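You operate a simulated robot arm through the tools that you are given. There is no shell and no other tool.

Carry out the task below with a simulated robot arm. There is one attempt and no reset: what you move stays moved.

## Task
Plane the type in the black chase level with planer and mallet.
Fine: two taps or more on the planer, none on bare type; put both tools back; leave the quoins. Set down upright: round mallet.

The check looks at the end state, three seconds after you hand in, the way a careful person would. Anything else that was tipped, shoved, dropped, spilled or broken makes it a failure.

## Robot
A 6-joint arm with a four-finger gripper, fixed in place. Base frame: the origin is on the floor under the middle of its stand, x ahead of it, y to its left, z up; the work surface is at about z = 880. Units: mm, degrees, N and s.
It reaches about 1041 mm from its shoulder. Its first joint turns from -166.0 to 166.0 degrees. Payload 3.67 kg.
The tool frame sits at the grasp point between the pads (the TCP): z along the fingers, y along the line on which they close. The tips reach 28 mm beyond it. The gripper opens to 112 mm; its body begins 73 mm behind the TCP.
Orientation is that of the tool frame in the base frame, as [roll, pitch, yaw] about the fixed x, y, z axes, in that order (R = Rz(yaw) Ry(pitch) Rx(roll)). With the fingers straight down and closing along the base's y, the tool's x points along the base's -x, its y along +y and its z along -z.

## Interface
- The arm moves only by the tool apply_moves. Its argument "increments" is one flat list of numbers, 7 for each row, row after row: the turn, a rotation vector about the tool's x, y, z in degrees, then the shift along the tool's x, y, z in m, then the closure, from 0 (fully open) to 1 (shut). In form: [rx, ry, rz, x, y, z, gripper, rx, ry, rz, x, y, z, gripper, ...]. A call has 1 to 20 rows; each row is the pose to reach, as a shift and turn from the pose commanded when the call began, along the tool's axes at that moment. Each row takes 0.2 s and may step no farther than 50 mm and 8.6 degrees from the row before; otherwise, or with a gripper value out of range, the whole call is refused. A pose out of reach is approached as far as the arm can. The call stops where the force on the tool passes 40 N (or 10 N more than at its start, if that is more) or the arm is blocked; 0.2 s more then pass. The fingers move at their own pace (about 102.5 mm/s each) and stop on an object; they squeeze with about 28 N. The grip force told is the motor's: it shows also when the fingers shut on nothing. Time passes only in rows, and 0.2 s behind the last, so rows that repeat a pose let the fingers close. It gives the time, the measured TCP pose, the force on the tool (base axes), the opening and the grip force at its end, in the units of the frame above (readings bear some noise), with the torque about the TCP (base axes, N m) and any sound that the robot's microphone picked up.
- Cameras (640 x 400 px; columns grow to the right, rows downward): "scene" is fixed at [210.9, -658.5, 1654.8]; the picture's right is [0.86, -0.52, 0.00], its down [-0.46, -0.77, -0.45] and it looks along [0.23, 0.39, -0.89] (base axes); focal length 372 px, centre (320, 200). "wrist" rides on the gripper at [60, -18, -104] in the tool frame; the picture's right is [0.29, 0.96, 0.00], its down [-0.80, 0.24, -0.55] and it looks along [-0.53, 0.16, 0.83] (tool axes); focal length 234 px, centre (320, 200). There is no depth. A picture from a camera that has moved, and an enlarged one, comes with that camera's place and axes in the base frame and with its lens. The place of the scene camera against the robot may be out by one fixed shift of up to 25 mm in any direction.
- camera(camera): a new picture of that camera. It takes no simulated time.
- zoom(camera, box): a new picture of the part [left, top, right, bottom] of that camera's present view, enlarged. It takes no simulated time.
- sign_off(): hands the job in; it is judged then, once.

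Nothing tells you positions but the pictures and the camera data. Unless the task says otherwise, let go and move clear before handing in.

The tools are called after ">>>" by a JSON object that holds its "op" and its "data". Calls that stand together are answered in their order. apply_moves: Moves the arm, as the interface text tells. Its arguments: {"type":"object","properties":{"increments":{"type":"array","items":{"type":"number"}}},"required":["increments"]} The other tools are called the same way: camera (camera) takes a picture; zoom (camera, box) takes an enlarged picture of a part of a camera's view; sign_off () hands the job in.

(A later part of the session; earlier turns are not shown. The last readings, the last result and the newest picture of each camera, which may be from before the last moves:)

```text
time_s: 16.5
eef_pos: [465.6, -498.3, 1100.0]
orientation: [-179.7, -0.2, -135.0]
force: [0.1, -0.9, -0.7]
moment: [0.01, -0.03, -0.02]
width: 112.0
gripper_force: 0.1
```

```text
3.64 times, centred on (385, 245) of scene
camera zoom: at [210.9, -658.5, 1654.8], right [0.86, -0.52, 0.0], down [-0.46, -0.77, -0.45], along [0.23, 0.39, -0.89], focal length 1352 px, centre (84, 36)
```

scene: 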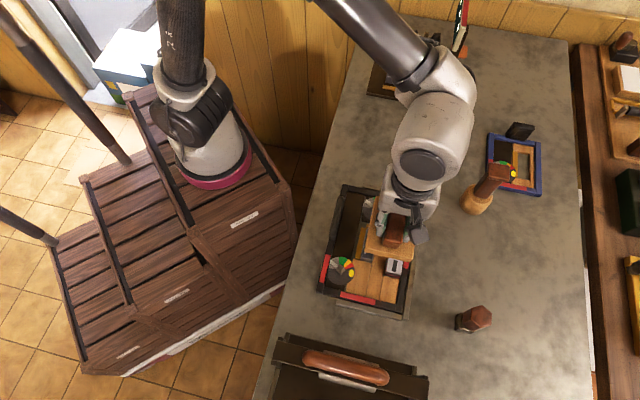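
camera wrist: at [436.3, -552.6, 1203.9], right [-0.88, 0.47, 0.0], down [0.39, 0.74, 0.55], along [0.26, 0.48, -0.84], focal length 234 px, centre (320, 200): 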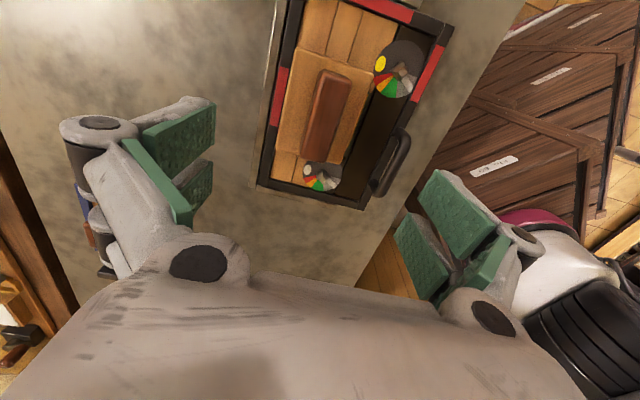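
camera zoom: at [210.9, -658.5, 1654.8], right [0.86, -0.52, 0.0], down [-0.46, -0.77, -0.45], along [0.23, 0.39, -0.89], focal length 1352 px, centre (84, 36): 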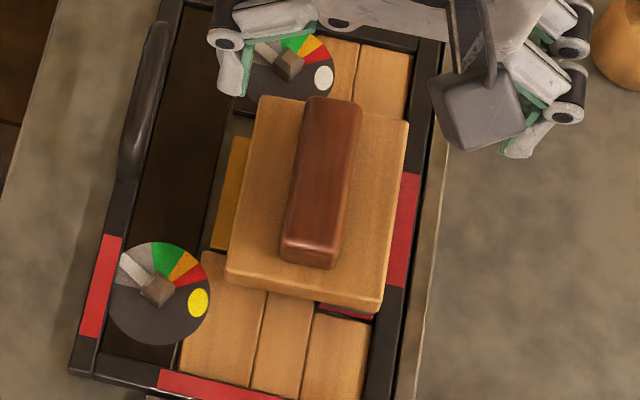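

The planer sits properly on the type. Its handle centre is about (463, -494) with the top near z=955. Next is the mallet: I'll move above it at about (708, -509) and yaw 8° more to match its rectangular handle.

>>> {"op": "apply_moves", "data": {"increments": [0, 0, 0, -0.015, -0.016, -0.01, 0, 0, 0, -1, -0.045, -0.049, -0.01, 0, 0, 0, -3, -0.075, -0.082, -0.01, 0, 0, 0, -5, -0.105, -0.115, -0.01, 0, 0, 0, -7, -0.135, -0.148, -0.01, 0, 0, 0, -8, -0.1638, -0.179, -0.01, 0, 0, 0, -8, -0.1638, -0.179, -0.01, 0]}}

>>> {"op": "camera", "data": {"camera": "wrist"}}

>>> {"op": "zoom", "data": {"camera": "wrist", "box": [250, 60, 390, 220]}}

>>> {"op": "camera", "data": {"camera": "scene"}}

```text
time_s: 18.1
eef_pos: [710.3, -506.9, 1108.1]
orientation: [-179.8, -0.1, -127.0]
force: [0.9, 0.6, 0.8]
moment: [0.0, -0.02, 0.0]
width: 112.1
gripper_force: 0.0
```

```text
taken
camera wrist: at [688.6, -565.7, 1212.4], right [-0.94, 0.35, 0.0], down [0.29, 0.78, 0.55], along [0.19, 0.51, -0.84], focal length 234 px, centre (320, 200)
```

wrist: 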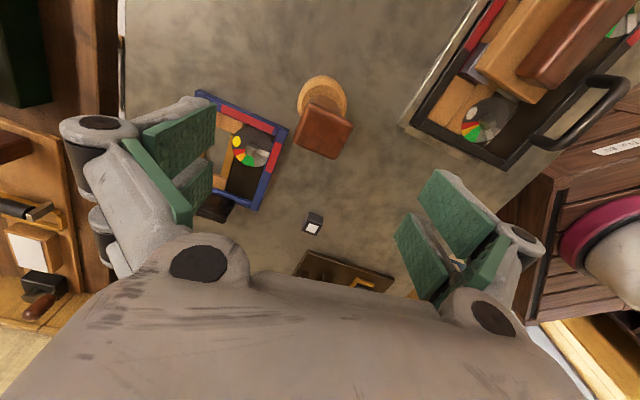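

```text
2.50 times, centred on (320, 140) of wrist
camera zoom: at [688.6, -565.7, 1212.4], right [-0.94, 0.35, 0.0], down [0.29, 0.78, 0.55], along [0.19, 0.51, -0.84], focal length 585 px, centre (320, 350)
```

zoom: 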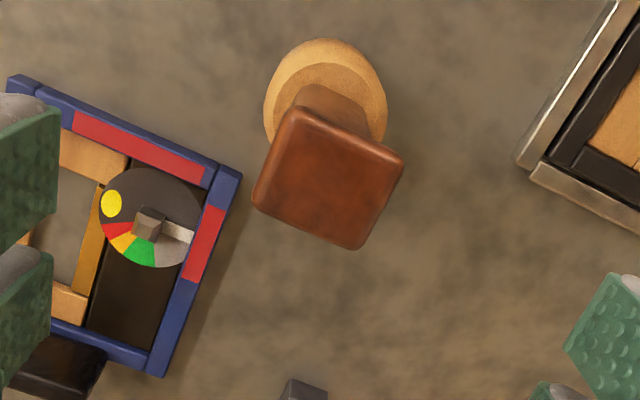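

```text
taken
```

scene: 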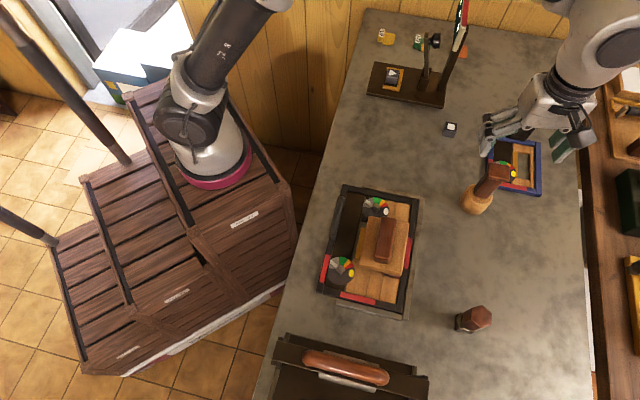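

I'm above the mallet; its top centre computes to (707.2, -509.0, 1019). I'll check the handle's exact orientation before gripping.

>>> {"op": "zoom", "data": {"camera": "wrist", "box": [285, 65, 365, 165]}}

```text
4.00 times, centred on (325, 115) of wrist
camera zoom: at [688.6, -565.7, 1212.4], right [-0.94, 0.35, 0.0], down [0.29, 0.78, 0.55], along [0.19, 0.51, -0.84], focal length 937 px, centre (300, 540)
```

zoom: 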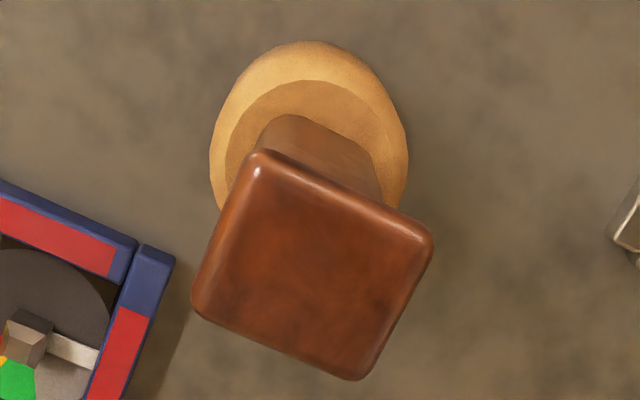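

The handle is aligned at exactly 45°/135°, about 36×41 mm at the pommel. I'll rotate back 8°, centre on it and descend to TCP z≈978.

>>> {"op": "apply_moves", "data": {"increments": [0, 0, 4, 0.0015, 0.001, 0.02, 0, 0, 0, 8, 0.003, 0.0018, 0.05, 0, 0, 0, 8, 0.003, 0.0018, 0.08, 0, 0, 0, 8, 0.003, 0.0018, 0.105, 0, 0, 0, 8, 0.003, 0.0018, 0.13, 0, 0, 0, 8, 0.003, 0.0018, 0.13, 0, 0, 0, 8, 0.003, 0.0018, 0.13, 0]}}

>>> {"op": "camera", "data": {"camera": "wrist"}}

>>> {"op": "zoom", "data": {"camera": "scene", "box": [420, 110, 580, 230]}}

```text
time_s: 19.7
eef_pos: [704.8, -508.9, 981.5]
orientation: [-179.7, -0.2, -135.0]
force: [-0.4, 0.3, -0.3]
moment: [0.02, -0.02, -0.01]
width: 111.9
gripper_force: 0.0
```

```text
taken
camera wrist: at [676.8, -564.0, 1084.7], right [-0.88, 0.47, 0.0], down [0.39, 0.74, 0.55], along [0.26, 0.48, -0.84], focal length 234 px, centre (320, 200)
```

wrist: 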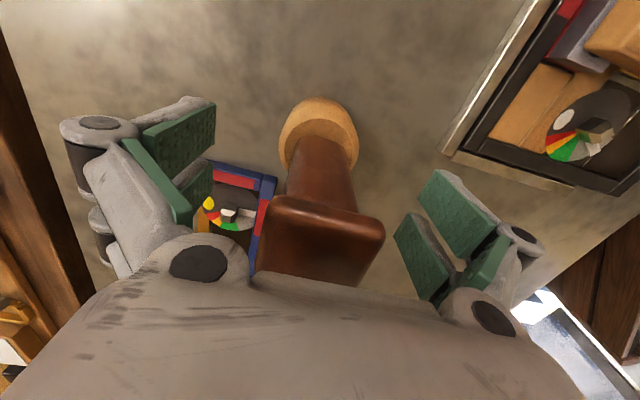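

```text
3.33 times, centred on (500, 170) of scene
camera zoom: at [210.9, -658.5, 1654.8], right [0.86, -0.52, 0.0], down [-0.46, -0.77, -0.45], along [0.23, 0.39, -0.89], focal length 1239 px, centre (-280, 300)
```

zoom: 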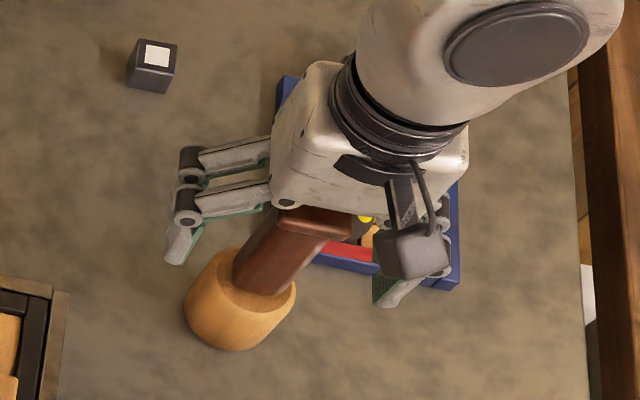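

The fingers straddle the handle evenly. Closing on the mallet.

>>> {"op": "apply_moves", "data": {"increments": [0, 0, 0, 0, 0, 0, 1, 0, 0, 0, 0, 0, 0, 1, 0, 0, 0, 0, 0, 0, 1, 0, 0, 0, 0, 0, 0, 1, 0, 0, 0, 0, 0, 0, 1]}}

>>> {"op": "camera", "data": {"camera": "wrist"}}

>>> {"op": "zoom", "data": {"camera": "scene", "box": [420, 110, 580, 230]}}

```text
time_s: 20.9
eef_pos: [704.6, -509.0, 981.1]
orientation: [-179.7, -0.2, -135.0]
force: [0.7, -0.5, 2.9]
moment: [0.07, -0.03, -0.02]
width: 34.0
gripper_force: 28.1
```

```text
taken
camera wrist: at [676.8, -564.1, 1085.1], right [-0.88, 0.47, 0.0], down [0.39, 0.74, 0.55], along [0.26, 0.48, -0.84], focal length 234 px, centre (320, 200)
```

wrist: 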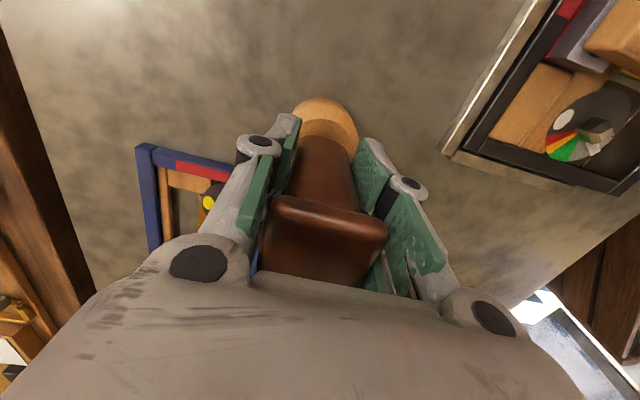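

```text
3.33 times, centred on (500, 170) of scene
camera zoom: at [210.9, -658.5, 1654.8], right [0.86, -0.52, 0.0], down [-0.46, -0.77, -0.45], along [0.23, 0.39, -0.89], focal length 1239 px, centre (-280, 300)
```

zoom: 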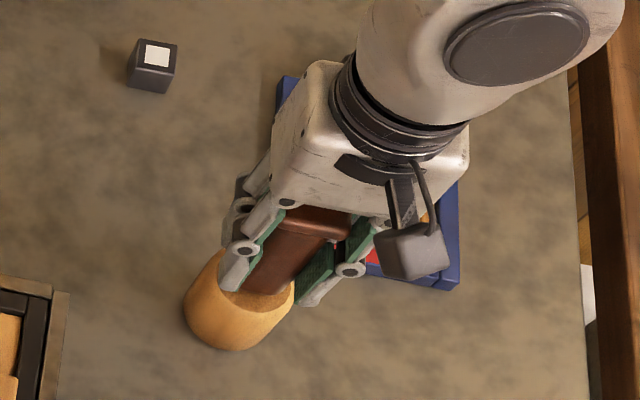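

The mallet is gripped at 34 mm width, with its bottom about 101 mm below the TCP. Lifting straight up.

>>> {"op": "apply_moves", "data": {"increments": [0, 0, 0, 0, 0, -0.005, 1, 0, 0, 0, 0, 0, -0.02, 1, 0, 0, 0, 0, 0, -0.05, 1, 0, 0, 0, 0, 0, -0.09, 1, 0, 0, 0, 0, 0, -0.12, 1, 0, 0, 0, 0, 0, -0.12, 1]}}

>>> {"op": "camera", "data": {"camera": "wrist"}}

>>> {"op": "camera", "data": {"camera": "scene"}}

```text
time_s: 22.3
eef_pos: [706.1, -509.4, 1101.4]
orientation: [-179.8, -0.2, -135.1]
force: [0.2, 0.0, -3.3]
moment: [0.0, 0.02, -0.02]
width: 34.0
gripper_force: 28.0
```

```text
taken
camera wrist: at [676.4, -564.2, 1205.7], right [-0.88, 0.47, 0.0], down [0.39, 0.74, 0.55], along [0.26, 0.48, -0.84], focal length 234 px, centre (320, 200)
```

wrist: 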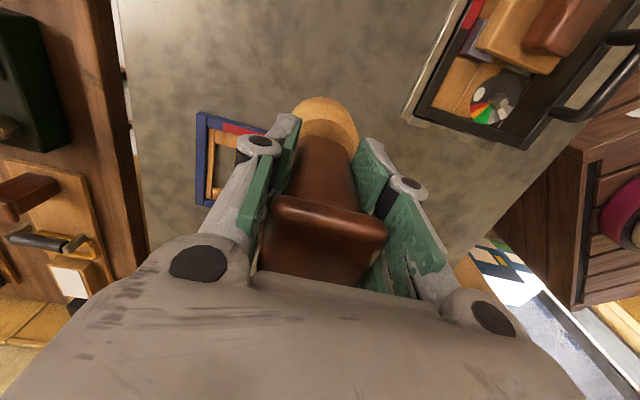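

```text
taken
```

scene: 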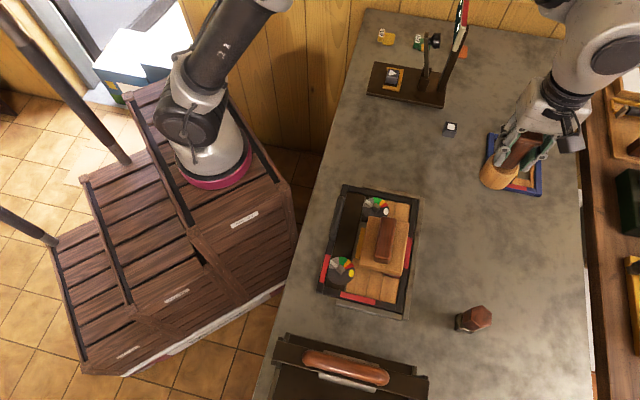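

The mallet is held vertical and firm. I'll carry it over the planer's handle at about (469, -495), keeping its bottom about 50 mm above the planer.

>>> {"op": "apply_moves", "data": {"increments": [0, 0, 0, 0.011, 0.0125, -0.01, 1, 0, 0, 0, 0.0394, 0.0445, -0.012, 1, 0, 0, 0, 0.0677, 0.0765, -0.012, 1, 0, 0, 0, 0.096, 0.1085, -0.012, 1, 0, 0, 0, 0.1243, 0.1405, -0.012, 1, 0, 0, 0, 0.148, 0.167, -0.012, 1, 0, 0, 0, 0.1574, 0.1778, -0.012, 1, 0, 0, 0, 0.1574, 0.1778, -0.012, 1, 0, 0, 0, 0.1574, 0.1778, -0.012, 1]}}

>>> {"op": "camera", "data": {"camera": "wrist"}}

>>> {"op": "camera", "data": {"camera": "scene"}}

>>> {"op": "zoom", "data": {"camera": "scene", "box": [340, 180, 440, 300]}}

```text
time_s: 24.3
eef_pos: [467.1, -495.2, 1110.4]
orientation: [-179.7, -0.2, -135.1]
force: [0.4, 0.5, -2.8]
moment: [-0.01, -0.01, 0.02]
width: 33.8
gripper_force: 28.6
```

```text
taken
camera wrist: at [438.2, -550.8, 1214.3], right [-0.88, 0.47, 0.0], down [0.39, 0.74, 0.55], along [0.26, 0.48, -0.84], focal length 234 px, centre (320, 200)
```

wrist: 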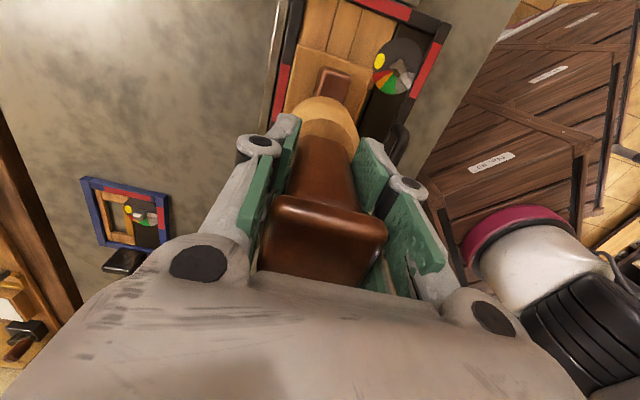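

```text
taken
```

scene: 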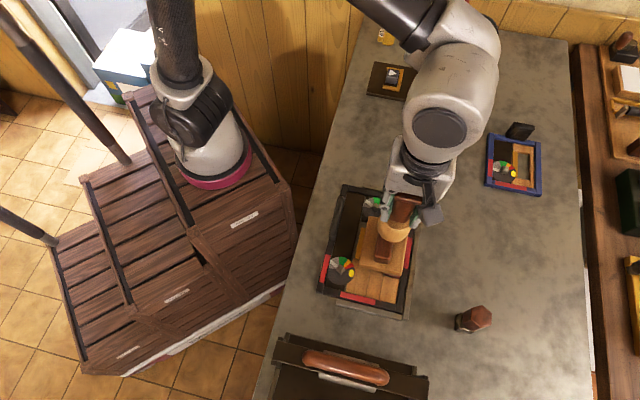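

```text
3.33 times, centred on (390, 240) of scene
camera zoom: at [210.9, -658.5, 1654.8], right [0.86, -0.52, 0.0], down [-0.46, -0.77, -0.45], along [0.23, 0.39, -0.89], focal length 1239 px, centre (87, 67)
```

zoom: 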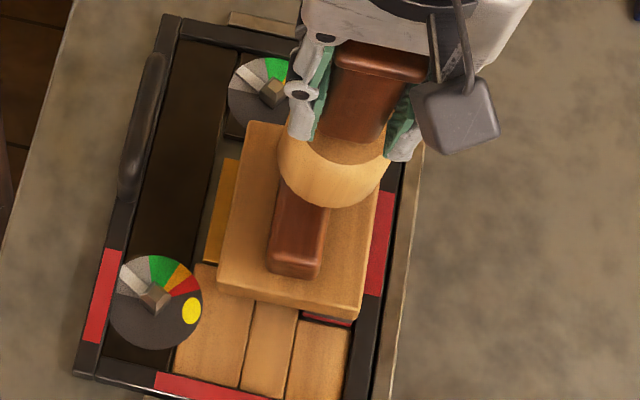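

The mallet is aligned over the planer's handle. I'll lower it to about 15 mm above the handle and verify before tapping.

>>> {"op": "apply_moves", "data": {"increments": [0, 0, 0, 0.0, 0.0, 0.02, 1, 0, 0, 0, 0.0, 0.0, 0.036, 1, 0, 0, 0, 0, 0, 0.036, 1]}}

>>> {"op": "zoom", "data": {"camera": "wrist", "box": [240, 20, 420, 180]}}

>>> {"op": "zoom", "data": {"camera": "scene", "box": [340, 180, 440, 300]}}

```text
time_s: 25.1
eef_pos: [467.5, -495.7, 1073.8]
orientation: [-179.7, -0.1, -134.9]
force: [-0.3, 0.5, -3.0]
moment: [-0.03, -0.02, -0.02]
width: 33.7
gripper_force: 28.0
```

```text
2.50 times, centred on (330, 100) of wrist
camera zoom: at [438.3, -550.4, 1178.2], right [-0.88, 0.47, 0.0], down [0.39, 0.74, 0.55], along [0.26, 0.48, -0.84], focal length 585 px, centre (295, 450)
```

zoom: 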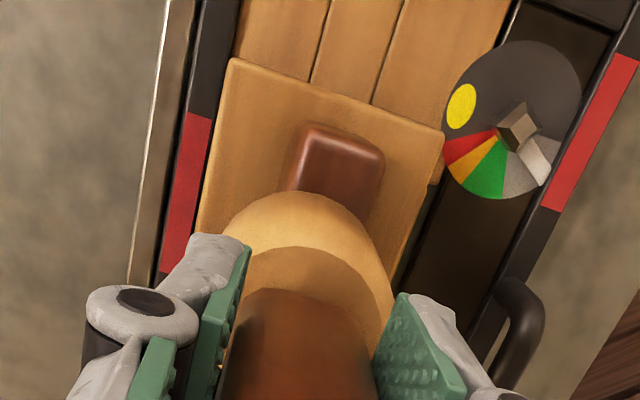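

```text
3.33 times, centred on (390, 240) of scene
camera zoom: at [210.9, -658.5, 1654.8], right [0.86, -0.52, 0.0], down [-0.46, -0.77, -0.45], along [0.23, 0.39, -0.89], focal length 1239 px, centre (87, 67)
```

zoom: 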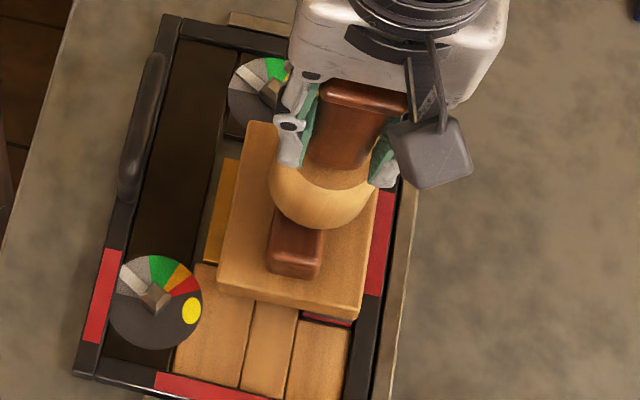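

The mallet is centred over the handle about 15 mm up. First tap.

>>> {"op": "apply_moves", "data": {"increments": [0, 0, 0, 0, 0, 0.03, 1, 0, 0, 0, 0, 0, 0.0, 1, 0, 0, 0, 0, 0, -0.01, 1]}}

>>> {"op": "zoom", "data": {"camera": "scene", "box": [340, 180, 440, 300]}}

```text
time_s: 25.9
eef_pos: [467.3, -493.6, 1086.0]
orientation: [-179.8, -0.2, -135.0]
force: [0.3, -1.0, -3.7]
moment: [-0.02, 0.0, -0.01]
width: 33.8
gripper_force: 28.0
```

```text
3.33 times, centred on (390, 240) of scene
camera zoom: at [210.9, -658.5, 1654.8], right [0.86, -0.52, 0.0], down [-0.46, -0.77, -0.45], along [0.23, 0.39, -0.89], focal length 1239 px, centre (87, 67)
```

zoom: 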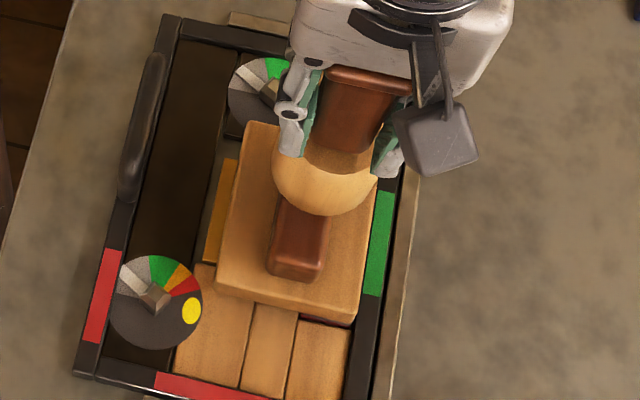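

The chase's right-side bar turned from red to green and the "I" block's red band seems gone, so the first tap took effect. I'll give a second tap.

>>> {"op": "apply_moves", "data": {"increments": [0, 0, 0, 0, 0, 0.01, 1, 0, 0, 0, 0, 0, 0.042, 1, 0, 0, 0, 0, 0, 0.01, 1, 0, 0, 0, 0, 0, 0.0, 1]}}

>>> {"op": "zoom", "data": {"camera": "scene", "box": [340, 180, 440, 300]}}

```text
time_s: 26.9
eef_pos: [467.9, -497.3, 1085.5]
orientation: [-179.7, -0.2, -135.1]
force: [0.3, 0.2, -3.3]
moment: [0.04, 0.01, 0.0]
width: 34.1
gripper_force: 27.7
```

```text
3.33 times, centred on (390, 240) of scene
camera zoom: at [210.9, -658.5, 1654.8], right [0.86, -0.52, 0.0], down [-0.46, -0.77, -0.45], along [0.23, 0.39, -0.89], focal length 1239 px, centre (87, 67)
```

zoom: 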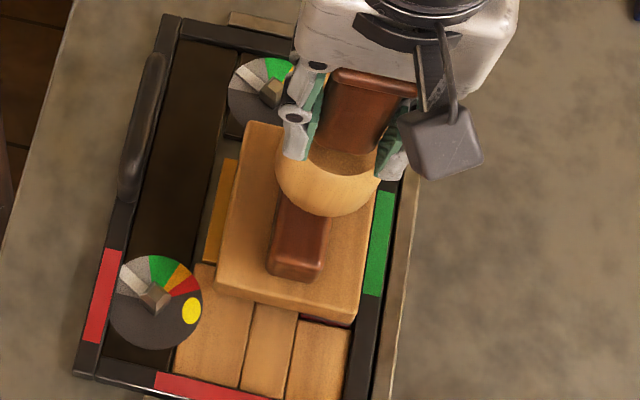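

The second stroke gave no clear sign of contact. I'll do another stroke that presses until force is felt, so the tap is certain.

>>> {"op": "apply_moves", "data": {"increments": [0, 0, 0, 0, 0, 0.012, 1, 0, 0, 0, 0, 0, 0.04, 1, 0, 0, 0, 0, 0, 0.04, 1]}}

>>> {"op": "zoom", "data": {"camera": "scene", "box": [340, 180, 440, 300]}}

```text
time_s: 27.7
eef_pos: [468.5, -496.3, 1046.4]
orientation: [-179.5, -0.4, -135.1]
force: [-0.2, 0.5, 25.1]
moment: [0.01, 0.03, 0.0]
width: 33.4
gripper_force: 27.7
```

```text
3.33 times, centred on (390, 240) of scene
camera zoom: at [210.9, -658.5, 1654.8], right [0.86, -0.52, 0.0], down [-0.46, -0.77, -0.45], along [0.23, 0.39, -0.89], focal length 1239 px, centre (87, 67)
```

zoom: 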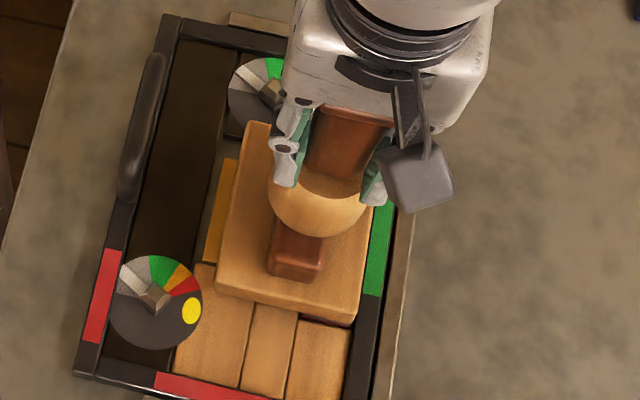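

Clear contact with 25 N on the planer. I'll lift and give two more brisk, well-defined taps.

>>> {"op": "apply_moves", "data": {"increments": [0, 0, 0, 0, 0, -0.015, 1, 0, 0, 0, 0, 0, -0.03, 1, 0, 0, 0, 0, 0, -0.03, 1, 0, 0, 0, 0, 0, 0.004, 1, 0, 0, 0, 0, 0, 0.004, 1]}}

>>> {"op": "apply_moves", "data": {"increments": [0, 0, 0, 0, 0, -0.015, 1, 0, 0, 0, 0, 0, -0.035, 1, 0, 0, 0, 0, 0, -0.035, 1, 0, 0, 0, 0, 0, 0.004, 1, 0, 0, 0, 0, 0, 0.004, 1]}}

>>> {"op": "zoom", "data": {"camera": "scene", "box": [340, 180, 440, 300]}}

>>> {"op": "camera", "data": {"camera": "wrist"}}

```text
time_s: 28.9
eef_pos: [469.2, -495.4, 1040.0]
orientation: [-179.6, -0.3, -135.0]
force: [1.2, -1.1, 27.0]
moment: [-0.03, 0.0, 0.26]
width: 33.9
gripper_force: 27.5
```

```text
time_s: 30.1
eef_pos: [468.8, -496.1, 1042.2]
orientation: [-179.5, -0.1, -134.9]
force: [0.3, 2.7, 22.0]
moment: [0.21, 0.01, 0.0]
width: 34.0
gripper_force: 27.7
```

```text
3.33 times, centred on (390, 240) of scene
camera zoom: at [210.9, -658.5, 1654.8], right [0.86, -0.52, 0.0], down [-0.46, -0.77, -0.45], along [0.23, 0.39, -0.89], focal length 1239 px, centre (87, 67)
```

zoom: 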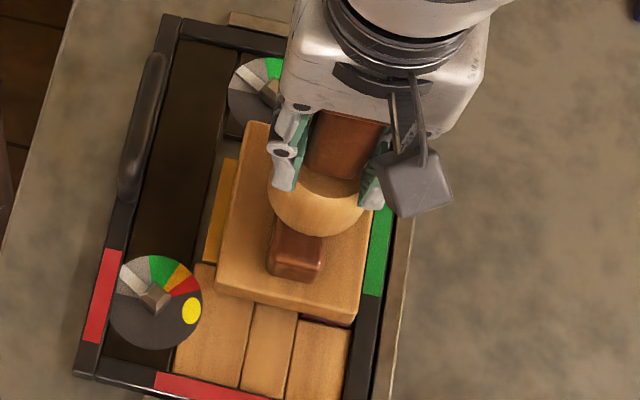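

```text
taken
camera wrist: at [439.3, -550.6, 1144.8], right [-0.88, 0.47, -0.01], down [0.39, 0.74, 0.55], along [0.26, 0.48, -0.84], focal length 234 px, centre (320, 200)
```

wrist: 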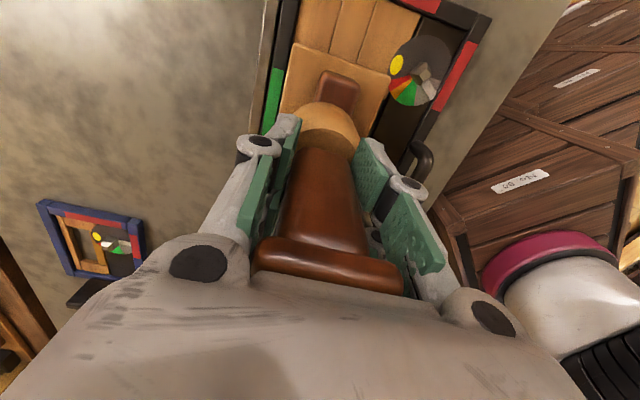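

The taps landed (forces of 22–27 N); the mallet slid about 13 mm up in the grip, which I'll account for. I'll lift clear and check whether the planer and type sit level.

>>> {"op": "apply_moves", "data": {"increments": [0, 0, 0, 0, 0, -0.02, 1, 0, 0, 0, 0, 0, -0.05, 1, 0, 0, 0, 0, 0, -0.09, 1, 0, 0, 0, 0, 0, -0.09, 1]}}

>>> {"op": "zoom", "data": {"camera": "scene", "box": [350, 200, 430, 290]}}

>>> {"op": "zoom", "data": {"camera": "wrist", "box": [250, 20, 450, 180]}}

>>> {"op": "camera", "data": {"camera": "wrist"}}

```text
time_s: 31.1
eef_pos: [467.5, -495.1, 1129.4]
orientation: [-179.6, -0.2, -134.9]
force: [0.6, -0.3, -2.7]
moment: [-0.01, -0.01, -0.02]
width: 33.7
gripper_force: 28.0
```

```text
4.44 times, centred on (390, 245) of scene
camera zoom: at [210.9, -658.5, 1654.8], right [0.86, -0.52, 0.0], down [-0.46, -0.77, -0.45], along [0.23, 0.39, -0.89], focal length 1652 px, centre (9, 0)
```

zoom: 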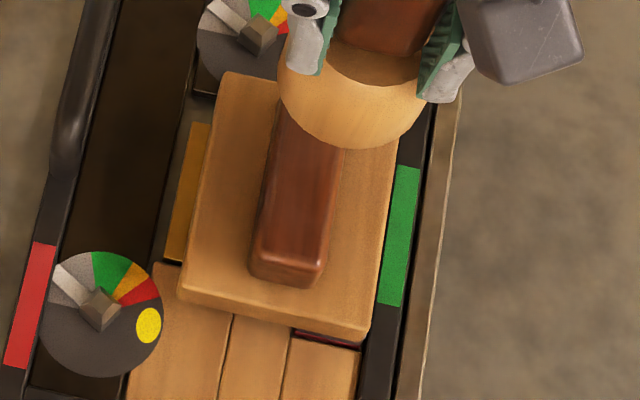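

```text
2.50 times, centred on (350, 100) of wrist
camera zoom: at [439.3, -550.1, 1233.0], right [-0.88, 0.47, 0.0], down [0.39, 0.74, 0.55], along [0.26, 0.48, -0.84], focal length 585 px, centre (245, 450)
```

zoom: 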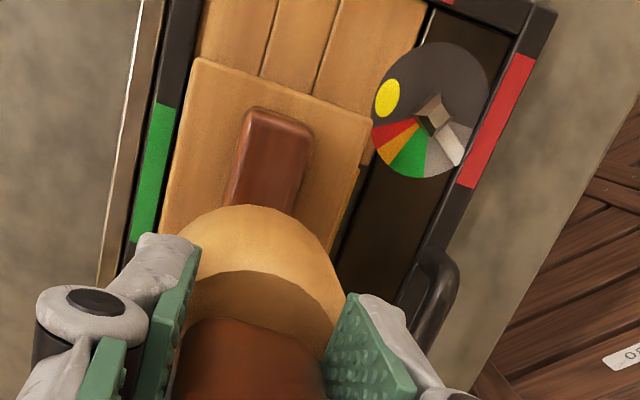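

```text
taken
camera wrist: at [439.3, -550.1, 1233.0], right [-0.88, 0.47, 0.0], down [0.39, 0.74, 0.55], along [0.26, 0.48, -0.84], focal length 234 px, centre (320, 200)
```

wrist: 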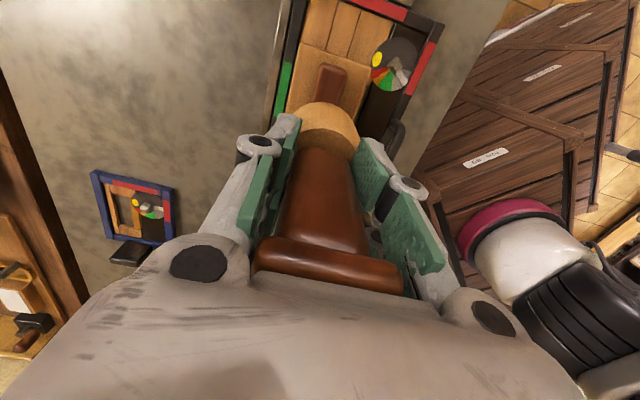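

The right bar is fully green. I'll take a closer look at the "I" block's exposed edge under the planer before putting the mallet back.

>>> {"op": "zoom", "data": {"camera": "scene", "box": [375, 255, 405, 275]}}

>>> {"op": "zoom", "data": {"camera": "wrist", "box": [290, 20, 380, 80]}}

```text
16.00 times, centred on (390, 265) of scene
camera zoom: at [210.9, -658.5, 1654.8], right [0.86, -0.52, 0.0], down [-0.46, -0.77, -0.45], along [0.23, 0.39, -0.89], focal length 5948 px, centre (-800, -840)
```

zoom: 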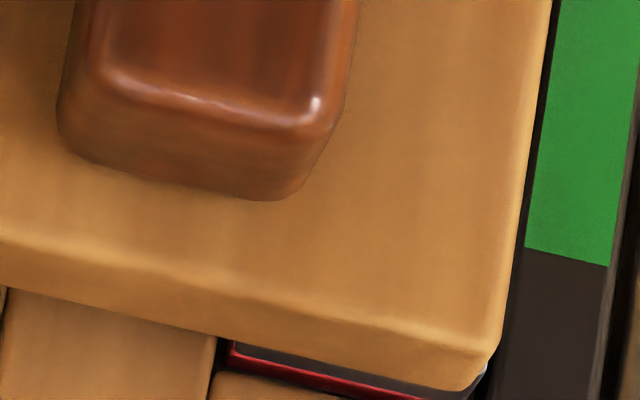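

```text
6.67 times, centred on (335, 50) of wrist
camera zoom: at [439.3, -550.1, 1233.0], right [-0.88, 0.47, 0.0], down [0.39, 0.74, 0.55], along [0.26, 0.48, -0.84], focal length 1561 px, centre (220, 1200)
```

zoom: 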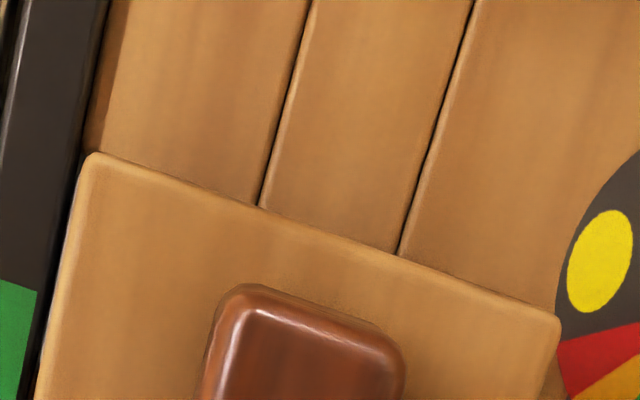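

A thin sliver at the foot remains visible, much less than before, and the indicator is green. I'll carry the mallet back over its home spot and inspect the chase from that side while still holding it.

>>> {"op": "apply_moves", "data": {"increments": [0, 0, 0, -0.011, -0.0125, 0, 1, 0, 0, 0, -0.0394, -0.0445, 0, 1, 0, 0, 0, -0.0677, -0.0765, 0, 1, 0, 0, 0, -0.096, -0.1085, 0, 1, 0, 0, 0, -0.1243, -0.1405, 0, 1, 0, 0, 0, -0.148, -0.167, 0, 1, 0, 0, 0, -0.1574, -0.1778, 0, 1, 0, 0, 0, -0.1574, -0.1778, 0, 1, 0, 0, 0, -0.1574, -0.1778, 0, 1]}}

>>> {"op": "camera", "data": {"camera": "wrist"}}

>>> {"op": "zoom", "data": {"camera": "wrist", "box": [400, 0, 560, 130]}}

>>> {"op": "zoom", "data": {"camera": "scene", "box": [350, 195, 430, 295]}}

```text
time_s: 33.1
eef_pos: [705.8, -509.2, 1127.8]
orientation: [-179.8, -0.1, -134.8]
force: [-0.8, -0.2, -2.5]
moment: [0.02, 0.02, -0.01]
width: 33.8
gripper_force: 28.4
```

```text
taken
camera wrist: at [676.7, -564.3, 1232.2], right [-0.88, 0.47, 0.0], down [0.39, 0.74, 0.55], along [0.26, 0.48, -0.84], focal length 234 px, centre (320, 200)
```

wrist: 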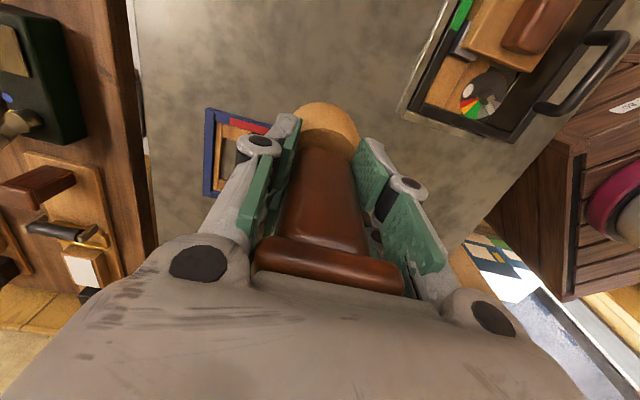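

```text
3.08 times, centred on (480, 65) of wrist
camera zoom: at [676.7, -564.3, 1232.2], right [-0.88, 0.47, 0.0], down [0.39, 0.74, 0.55], along [0.26, 0.48, -0.84], focal length 720 px, centre (-172, 615)
```

zoom: 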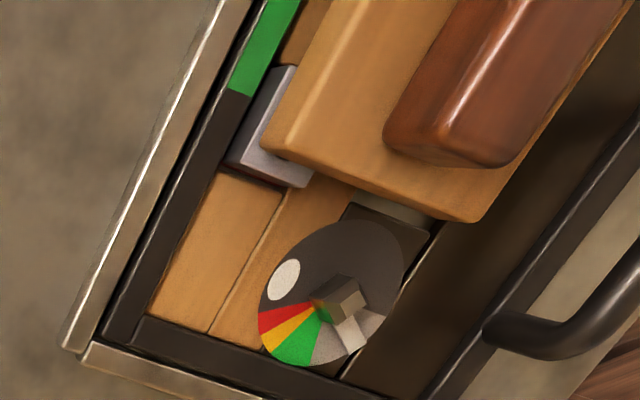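

```text
4.00 times, centred on (390, 245) of scene
camera zoom: at [210.9, -658.5, 1654.8], right [0.86, -0.52, 0.0], down [-0.46, -0.77, -0.45], along [0.23, 0.39, -0.89], focal length 1487 px, centre (40, 20)
```

zoom: 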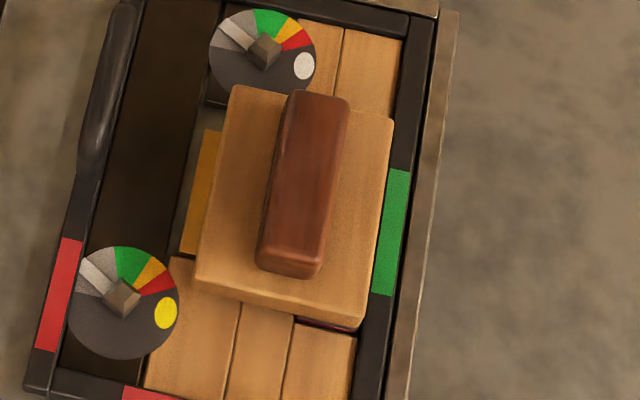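

From this side the "O" block shows only dark grey, with no red, so it's level. Now I'll lower the mallet onto its home spot, slowing before contact.

>>> {"op": "apply_moves", "data": {"increments": [0, 0, 0, 0, 0, 0.04, 1, 0, 0, 0, 0, 0, 0.08, 1, 0, 0, 0, 0, 0, 0.12, 1, 0, 0, 0, 0, 0, 0.14, 1, 0, 0, 0, 0, 0, 0.145, 1, 0, 0, 0, 0, 0, 0.145, 1]}}

>>> {"op": "zoom", "data": {"camera": "scene", "box": [420, 110, 580, 230]}}

>>> {"op": "camera", "data": {"camera": "wrist"}}

```text
time_s: 34.5
eef_pos: [706.2, -510.4, 983.4]
orientation: [-179.7, -0.2, -135.1]
force: [0.2, -0.2, -3.3]
moment: [-0.01, -0.02, 0.0]
width: 33.8
gripper_force: 27.9
```

```text
3.33 times, centred on (500, 170) of scene
camera zoom: at [210.9, -658.5, 1654.8], right [0.86, -0.52, 0.0], down [-0.46, -0.77, -0.45], along [0.23, 0.39, -0.89], focal length 1239 px, centre (-280, 300)
```

zoom: 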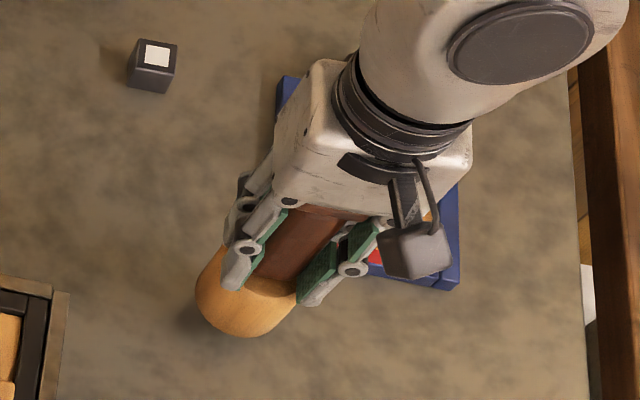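

```text
taken
camera wrist: at [677.1, -564.8, 1086.7], right [-0.88, 0.47, 0.0], down [0.39, 0.74, 0.55], along [0.26, 0.48, -0.84], focal length 234 px, centre (320, 200)
```

wrist: 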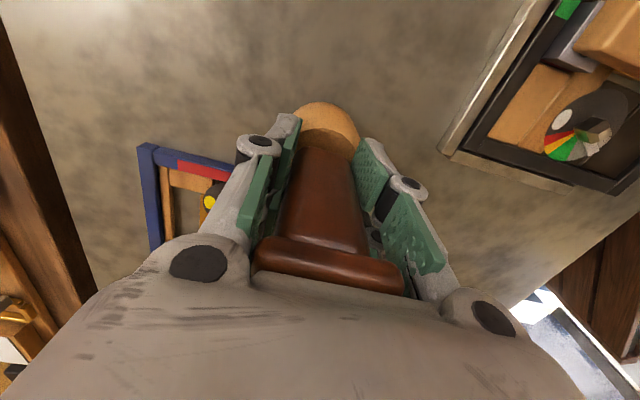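

The mallet is vertical, with its bottom about 13 mm above the table. I'll continue in small steps until contact.

>>> {"op": "apply_moves", "data": {"increments": [0, 0, 0, 0, 0, 0.004, 1, 0, 0, 0, 0, 0, 0.008, 1, 0, 0, 0, 0, 0, 0.01, 1, 0, 0, 0, 0, 0, 0.01, 1]}}

```text
time_s: 35.5
eef_pos: [706.3, -510.9, 972.9]
orientation: [-179.8, -0.2, -135.1]
force: [0.8, -0.1, -2.9]
moment: [0.02, 0.01, 0.01]
width: 34.0
gripper_force: 27.6
```

No contact yet; I'll continue down 2 mm at a time.

>>> {"op": "apply_moves", "data": {"increments": [0, 0, 0, 0, 0, 0.001, 1, 0, 0, 0, 0, 0, 0.002, 1, 0, 0, 0, 0, 0, 0.003, 1, 0, 0, 0, 0, 0, 0.003, 1]}}

```text
time_s: 36.5
eef_pos: [706.6, -511.9, 969.4]
orientation: [-179.7, -0.2, -135.0]
force: [0.4, 0.1, -3.9]
moment: [0.0, -0.02, 0.0]
width: 33.9
gripper_force: 28.0
```

Still free at z=969. I'll continue down.

>>> {"op": "apply_moves", "data": {"increments": [0, 0, 0, 0, 0, 0.001, 1, 0, 0, 0, 0, 0, 0.002, 1, 0, 0, 0, 0, 0, 0.002, 1]}}

>>> {"op": "zoom", "data": {"camera": "scene", "box": [440, 160, 520, 230]}}

```text
time_s: 37.3
eef_pos: [706.1, -512.6, 968.7]
orientation: [-179.7, -0.1, -135.1]
force: [0.4, -1.0, -3.0]
moment: [0.0, 0.01, 0.0]
width: 33.8
gripper_force: 27.7
```

```text
5.71 times, centred on (480, 195) of scene
camera zoom: at [210.9, -658.5, 1654.8], right [0.86, -0.52, 0.0], down [-0.46, -0.77, -0.45], along [0.23, 0.39, -0.89], focal length 2124 px, centre (-594, 229)
```

zoom: 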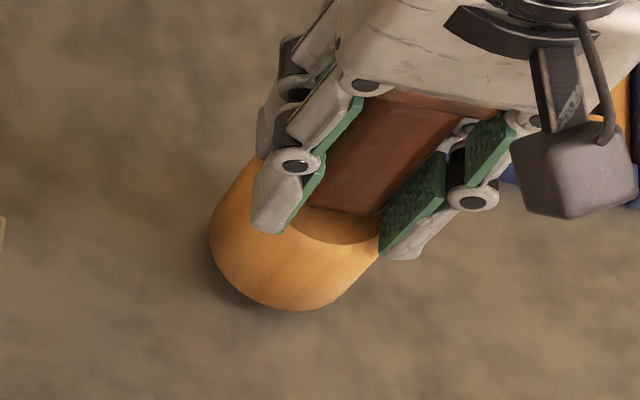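

Shadow and pixel comparison suggest it's still about 3 mm above the table. I'll continue down slowly.

>>> {"op": "apply_moves", "data": {"increments": [0, 0, 0, 0, 0, 0.001, 1, 0, 0, 0, 0, 0, 0.002, 1, 0, 0, 0, 0, 0, 0.002, 1]}}

```text
time_s: 38.1
eef_pos: [706.1, -509.7, 965.4]
orientation: [-179.7, -0.2, -135.1]
force: [1.0, 0.1, -1.8]
moment: [-0.01, 0.02, 0.02]
width: 33.9
gripper_force: 28.2
```

>>> {"op": "apply_moves", "data": {"increments": [0, 0, 0, 0, 0, 0.001, 1, 0, 0, 0, 0, 0, 0.0015, 1, 0, 0, 0, 0, 0, 0.0015, 1]}}

```text
time_s: 38.9
eef_pos: [704.8, -509.6, 964.7]
orientation: [-179.6, -0.2, -134.9]
force: [0.2, 0.4, -2.5]
moment: [0.0, 0.0, -0.01]
width: 34.0
gripper_force: 28.2
```

The reading is still about the mallet's weight, so no contact yet. Continuing slowly.

>>> {"op": "apply_moves", "data": {"increments": [0, 0, 0, 0, 0, 0.001, 1, 0, 0, 0, 0, 0, 0.002, 1, 0, 0, 0, 0, 0, 0.002, 1]}}

>>> {"op": "zoom", "data": {"camera": "scene", "box": [440, 160, 520, 230]}}

```text
time_s: 39.7
eef_pos: [706.1, -509.8, 962.3]
orientation: [-179.7, -0.2, -135.0]
force: [-0.2, 0.5, -3.0]
moment: [-0.02, -0.04, 0.01]
width: 33.7
gripper_force: 28.0
```

```text
5.71 times, centred on (480, 195) of scene
camera zoom: at [210.9, -658.5, 1654.8], right [0.86, -0.52, 0.0], down [-0.46, -0.77, -0.45], along [0.23, 0.39, -0.89], focal length 2124 px, centre (-594, 229)
```

zoom: 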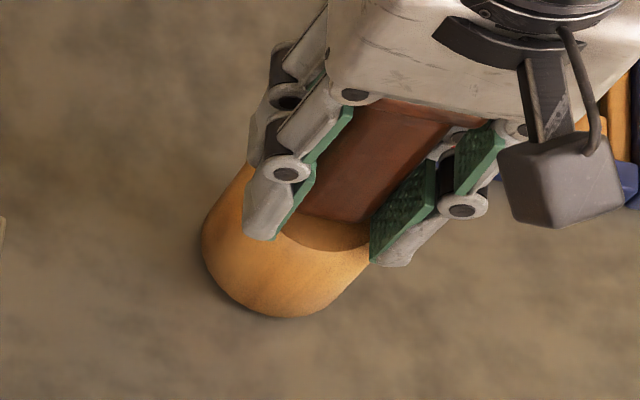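

It's very close to the original pixel location. I'll continue in 1 mm steps.

>>> {"op": "apply_moves", "data": {"increments": [0, 0, 0, 0, 0, 0.001, 1, 0, 0, 0, 0, 0, 0.0015, 1, 0, 0, 0, 0, 0, 0.0015, 1]}}

```text
time_s: 40.5
eef_pos: [705.3, -511.1, 960.5]
orientation: [-179.7, -0.1, -134.9]
force: [0.8, 0.0, -0.8]
moment: [-0.06, -0.05, -0.01]
width: 33.9
gripper_force: 27.6
```

Contact is beginning: the weight has dropped to 0.8 N. One more small step to seat it fully.

>>> {"op": "apply_moves", "data": {"increments": [0, 0, 0, 0, 0, 0.0008, 1, 0, 0, 0, 0, 0, 0.0008, 1]}}

```text
time_s: 41.1
eef_pos: [704.1, -510.7, 960.9]
orientation: [-179.6, -0.2, -135.0]
force: [-0.7, -3.4, 6.1]
moment: [-0.39, -0.16, -0.12]
width: 33.9
gripper_force: 28.0
```

The mallet is seated on the table. I'll release gently and symmetrically.

>>> {"op": "apply_moves", "data": {"increments": [0, 0, 0, 0, 0, 0, 0.72, 0, 0, 0, 0, 0, 0, 0.67, 0, 0, 0, 0, 0, 0, 0.6, 0, 0, 0, 0, 0, 0, 0.45, 0, 0, 0, 0, 0, 0, 0.25, 0, 0, 0, 0, 0, 0, 0.25]}}

>>> {"op": "camera", "data": {"camera": "wrist"}}

>>> {"op": "zoom", "data": {"camera": "scene", "box": [420, 110, 580, 230]}}

```text
time_s: 42.5
eef_pos: [704.7, -510.4, 960.1]
orientation: [-179.8, -0.2, -135.0]
force: [0.4, 1.2, -0.5]
moment: [0.0, 0.0, 0.02]
width: 83.8
gripper_force: 0.2
```

```text
taken
camera wrist: at [676.0, -564.7, 1064.2], right [-0.88, 0.47, 0.0], down [0.39, 0.74, 0.55], along [0.26, 0.48, -0.84], focal length 234 px, centre (320, 200)
```

wrist: 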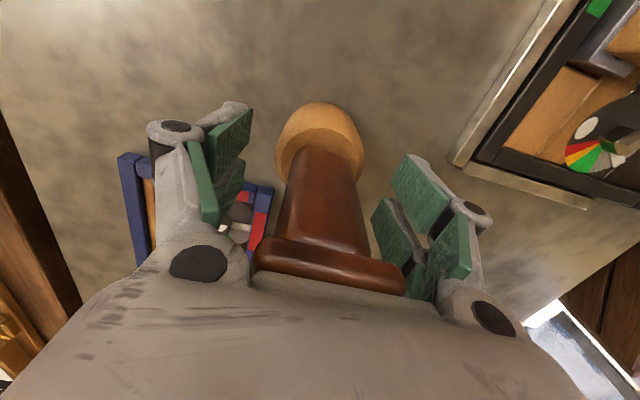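

```text
3.33 times, centred on (500, 170) of scene
camera zoom: at [210.9, -658.5, 1654.8], right [0.86, -0.52, 0.0], down [-0.46, -0.77, -0.45], along [0.23, 0.39, -0.89], focal length 1239 px, centre (-280, 300)
```

zoom: 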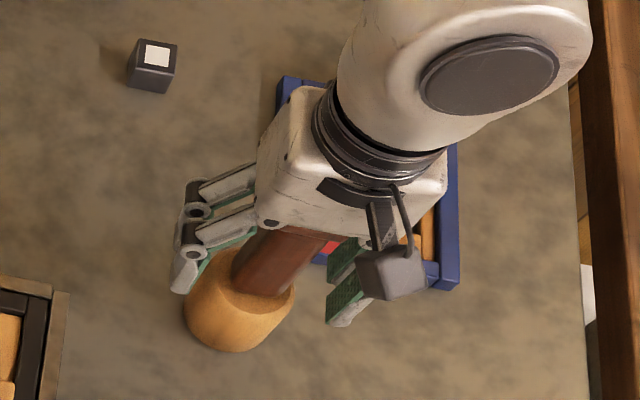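

The mallet is released and standing at its original spot. I'll raise straight up and verify.

>>> {"op": "apply_moves", "data": {"increments": [0, 0, 0, 0, 0, -0.02, 0.1, 0, 0, 0, 0, 0, -0.06, 0, 0, 0, 0, 0, 0, -0.1, 0, 0, 0, 0, 0, 0, -0.14, 0, 0, 0, 0, 0, 0, -0.16, 0, 0, 0, 0, 0, 0, -0.16, 0]}}

>>> {"op": "camera", "data": {"camera": "wrist"}}

>>> {"op": "camera", "data": {"camera": "scene"}}

>>> {"op": "zoom", "data": {"camera": "scene", "box": [430, 100, 570, 220]}}

```text
time_s: 43.9
eef_pos: [705.4, -508.6, 1121.0]
orientation: [-179.7, -0.2, -135.0]
force: [0.2, 0.1, 0.4]
moment: [-0.01, 0.0, 0.01]
width: 112.0
gripper_force: 0.0
```

```text
taken
camera wrist: at [676.8, -564.0, 1224.9], right [-0.88, 0.47, 0.0], down [0.39, 0.74, 0.55], along [0.26, 0.48, -0.84], focal length 234 px, centre (320, 200)
```

wrist: 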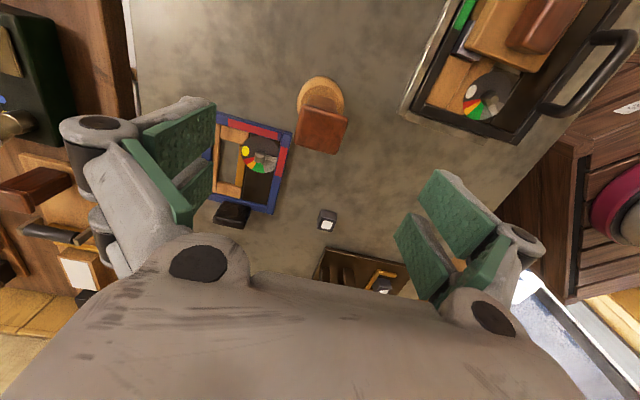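

```text
taken
```

scene: 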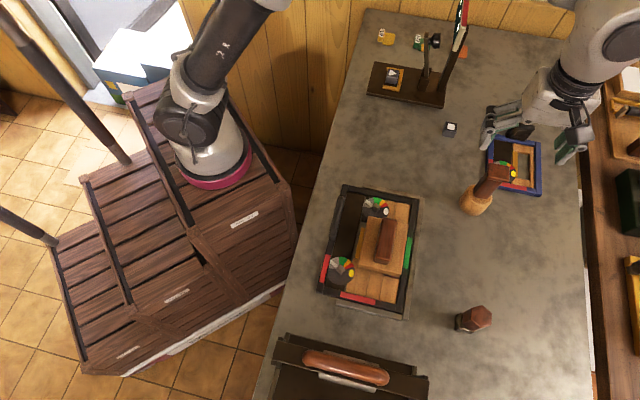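

```text
3.33 times, centred on (500, 160) of scene
camera zoom: at [210.9, -658.5, 1654.8], right [0.86, -0.52, 0.0], down [-0.46, -0.77, -0.45], along [0.23, 0.39, -0.89], focal length 1239 px, centre (-280, 333)
```

zoom: 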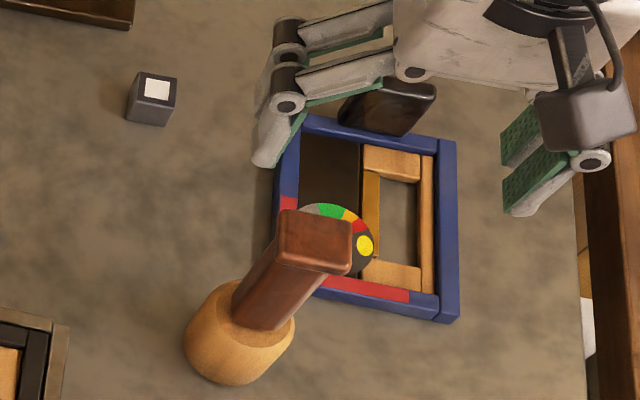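

The mallet is back upright, matching its original picture. Next, back over the planer to retrieve it.

>>> {"op": "apply_moves", "data": {"increments": [0, 0, 0, 0.011, 0.0125, 0, 0, 0, 0, 0, 0.04, 0.0445, 0, 0, 0, 0, 0, 0.069, 0.0765, 0, 0, 0, 0, 0, 0.098, 0.1085, 0, 0, 0, 0, 0, 0.127, 0.1405, 0.005, 0, 0, 0, 0, 0.151, 0.167, 0.015, 0, 0, 0, 0, 0.1607, 0.1776, 0.02, 0, 0, 0, 0, 0.1607, 0.1776, 0.02, 0, 0, 0, 0, 0.1607, 0.1776, 0.02, 0]}}

>>> {"op": "zoom", "data": {"camera": "wrist", "box": [260, 40, 420, 180]}}

>>> {"op": "zoom", "data": {"camera": "scene", "box": [340, 190, 430, 300]}}

```text
time_s: 45.9
eef_pos: [464.9, -497.5, 1102.0]
orientation: [-179.6, -0.2, -135.0]
force: [0.7, -0.3, 0.1]
moment: [-0.04, 0.0, -0.01]
width: 111.7
gripper_force: 0.0
```

```text
2.86 times, centred on (340, 110) of wrist
camera zoom: at [436.7, -552.9, 1205.0], right [-0.88, 0.47, 0.0], down [0.39, 0.74, 0.55], along [0.26, 0.48, -0.84], focal length 669 px, centre (263, 457)
```

zoom: 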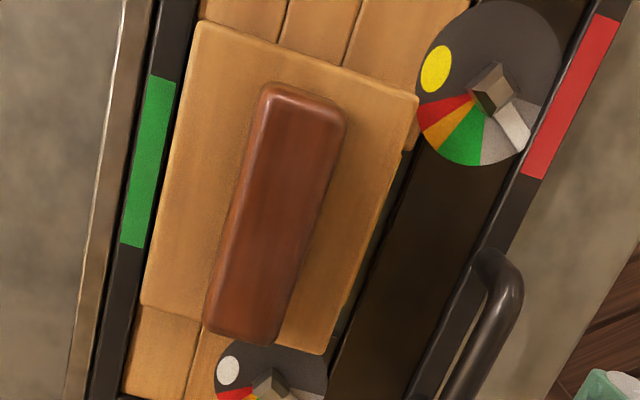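

```text
3.64 times, centred on (385, 245) of scene
camera zoom: at [210.9, -658.5, 1654.8], right [0.86, -0.52, 0.0], down [-0.46, -0.77, -0.45], along [0.23, 0.39, -0.89], focal length 1352 px, centre (84, 36)
```

zoom: 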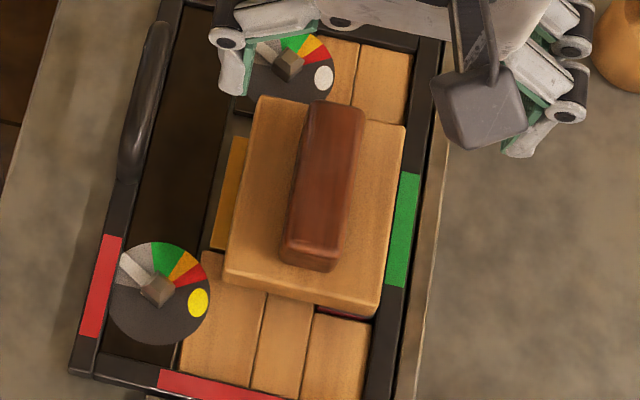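

The planer is now sitting flat and barely moved. I'll align by about 2 mm and descend to grip its handle, stopping a little higher than before so the tips don't press on the base.

>>> {"op": "apply_moves", "data": {"increments": [0, 0, 0, -0.0015, 0.002, 0.035, 0, 0, 0, 0, -0.0015, 0.002, 0.07, 0, 0, 0, 0, -0.0015, 0.002, 0.1, 0, 0, 0, 0, -0.0015, 0.002, 0.12, 0, 0, 0, 0, -0.0015, 0.002, 0.12, 0]}}

>>> {"op": "camera", "data": {"camera": "wrist"}}

```text
time_s: 47.1
eef_pos: [465.0, -495.9, 979.3]
orientation: [-179.7, -0.2, -135.0]
force: [0.9, -0.9, 0.3]
moment: [0.0, 0.04, 0.02]
width: 112.1
gripper_force: 0.1
```

```text
taken
camera wrist: at [435.2, -551.2, 1083.3], right [-0.88, 0.47, 0.0], down [0.39, 0.74, 0.55], along [0.26, 0.48, -0.84], focal length 234 px, centre (320, 200)
```

wrist: 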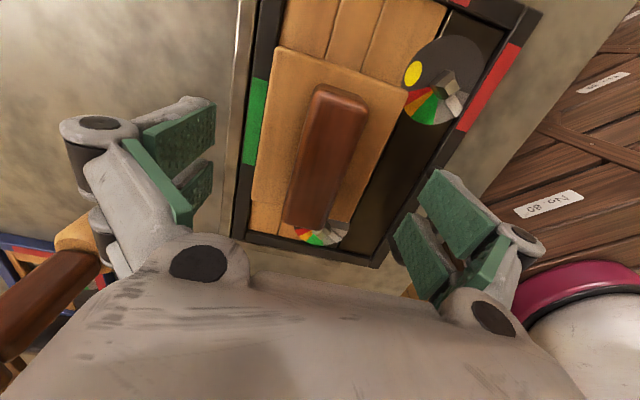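

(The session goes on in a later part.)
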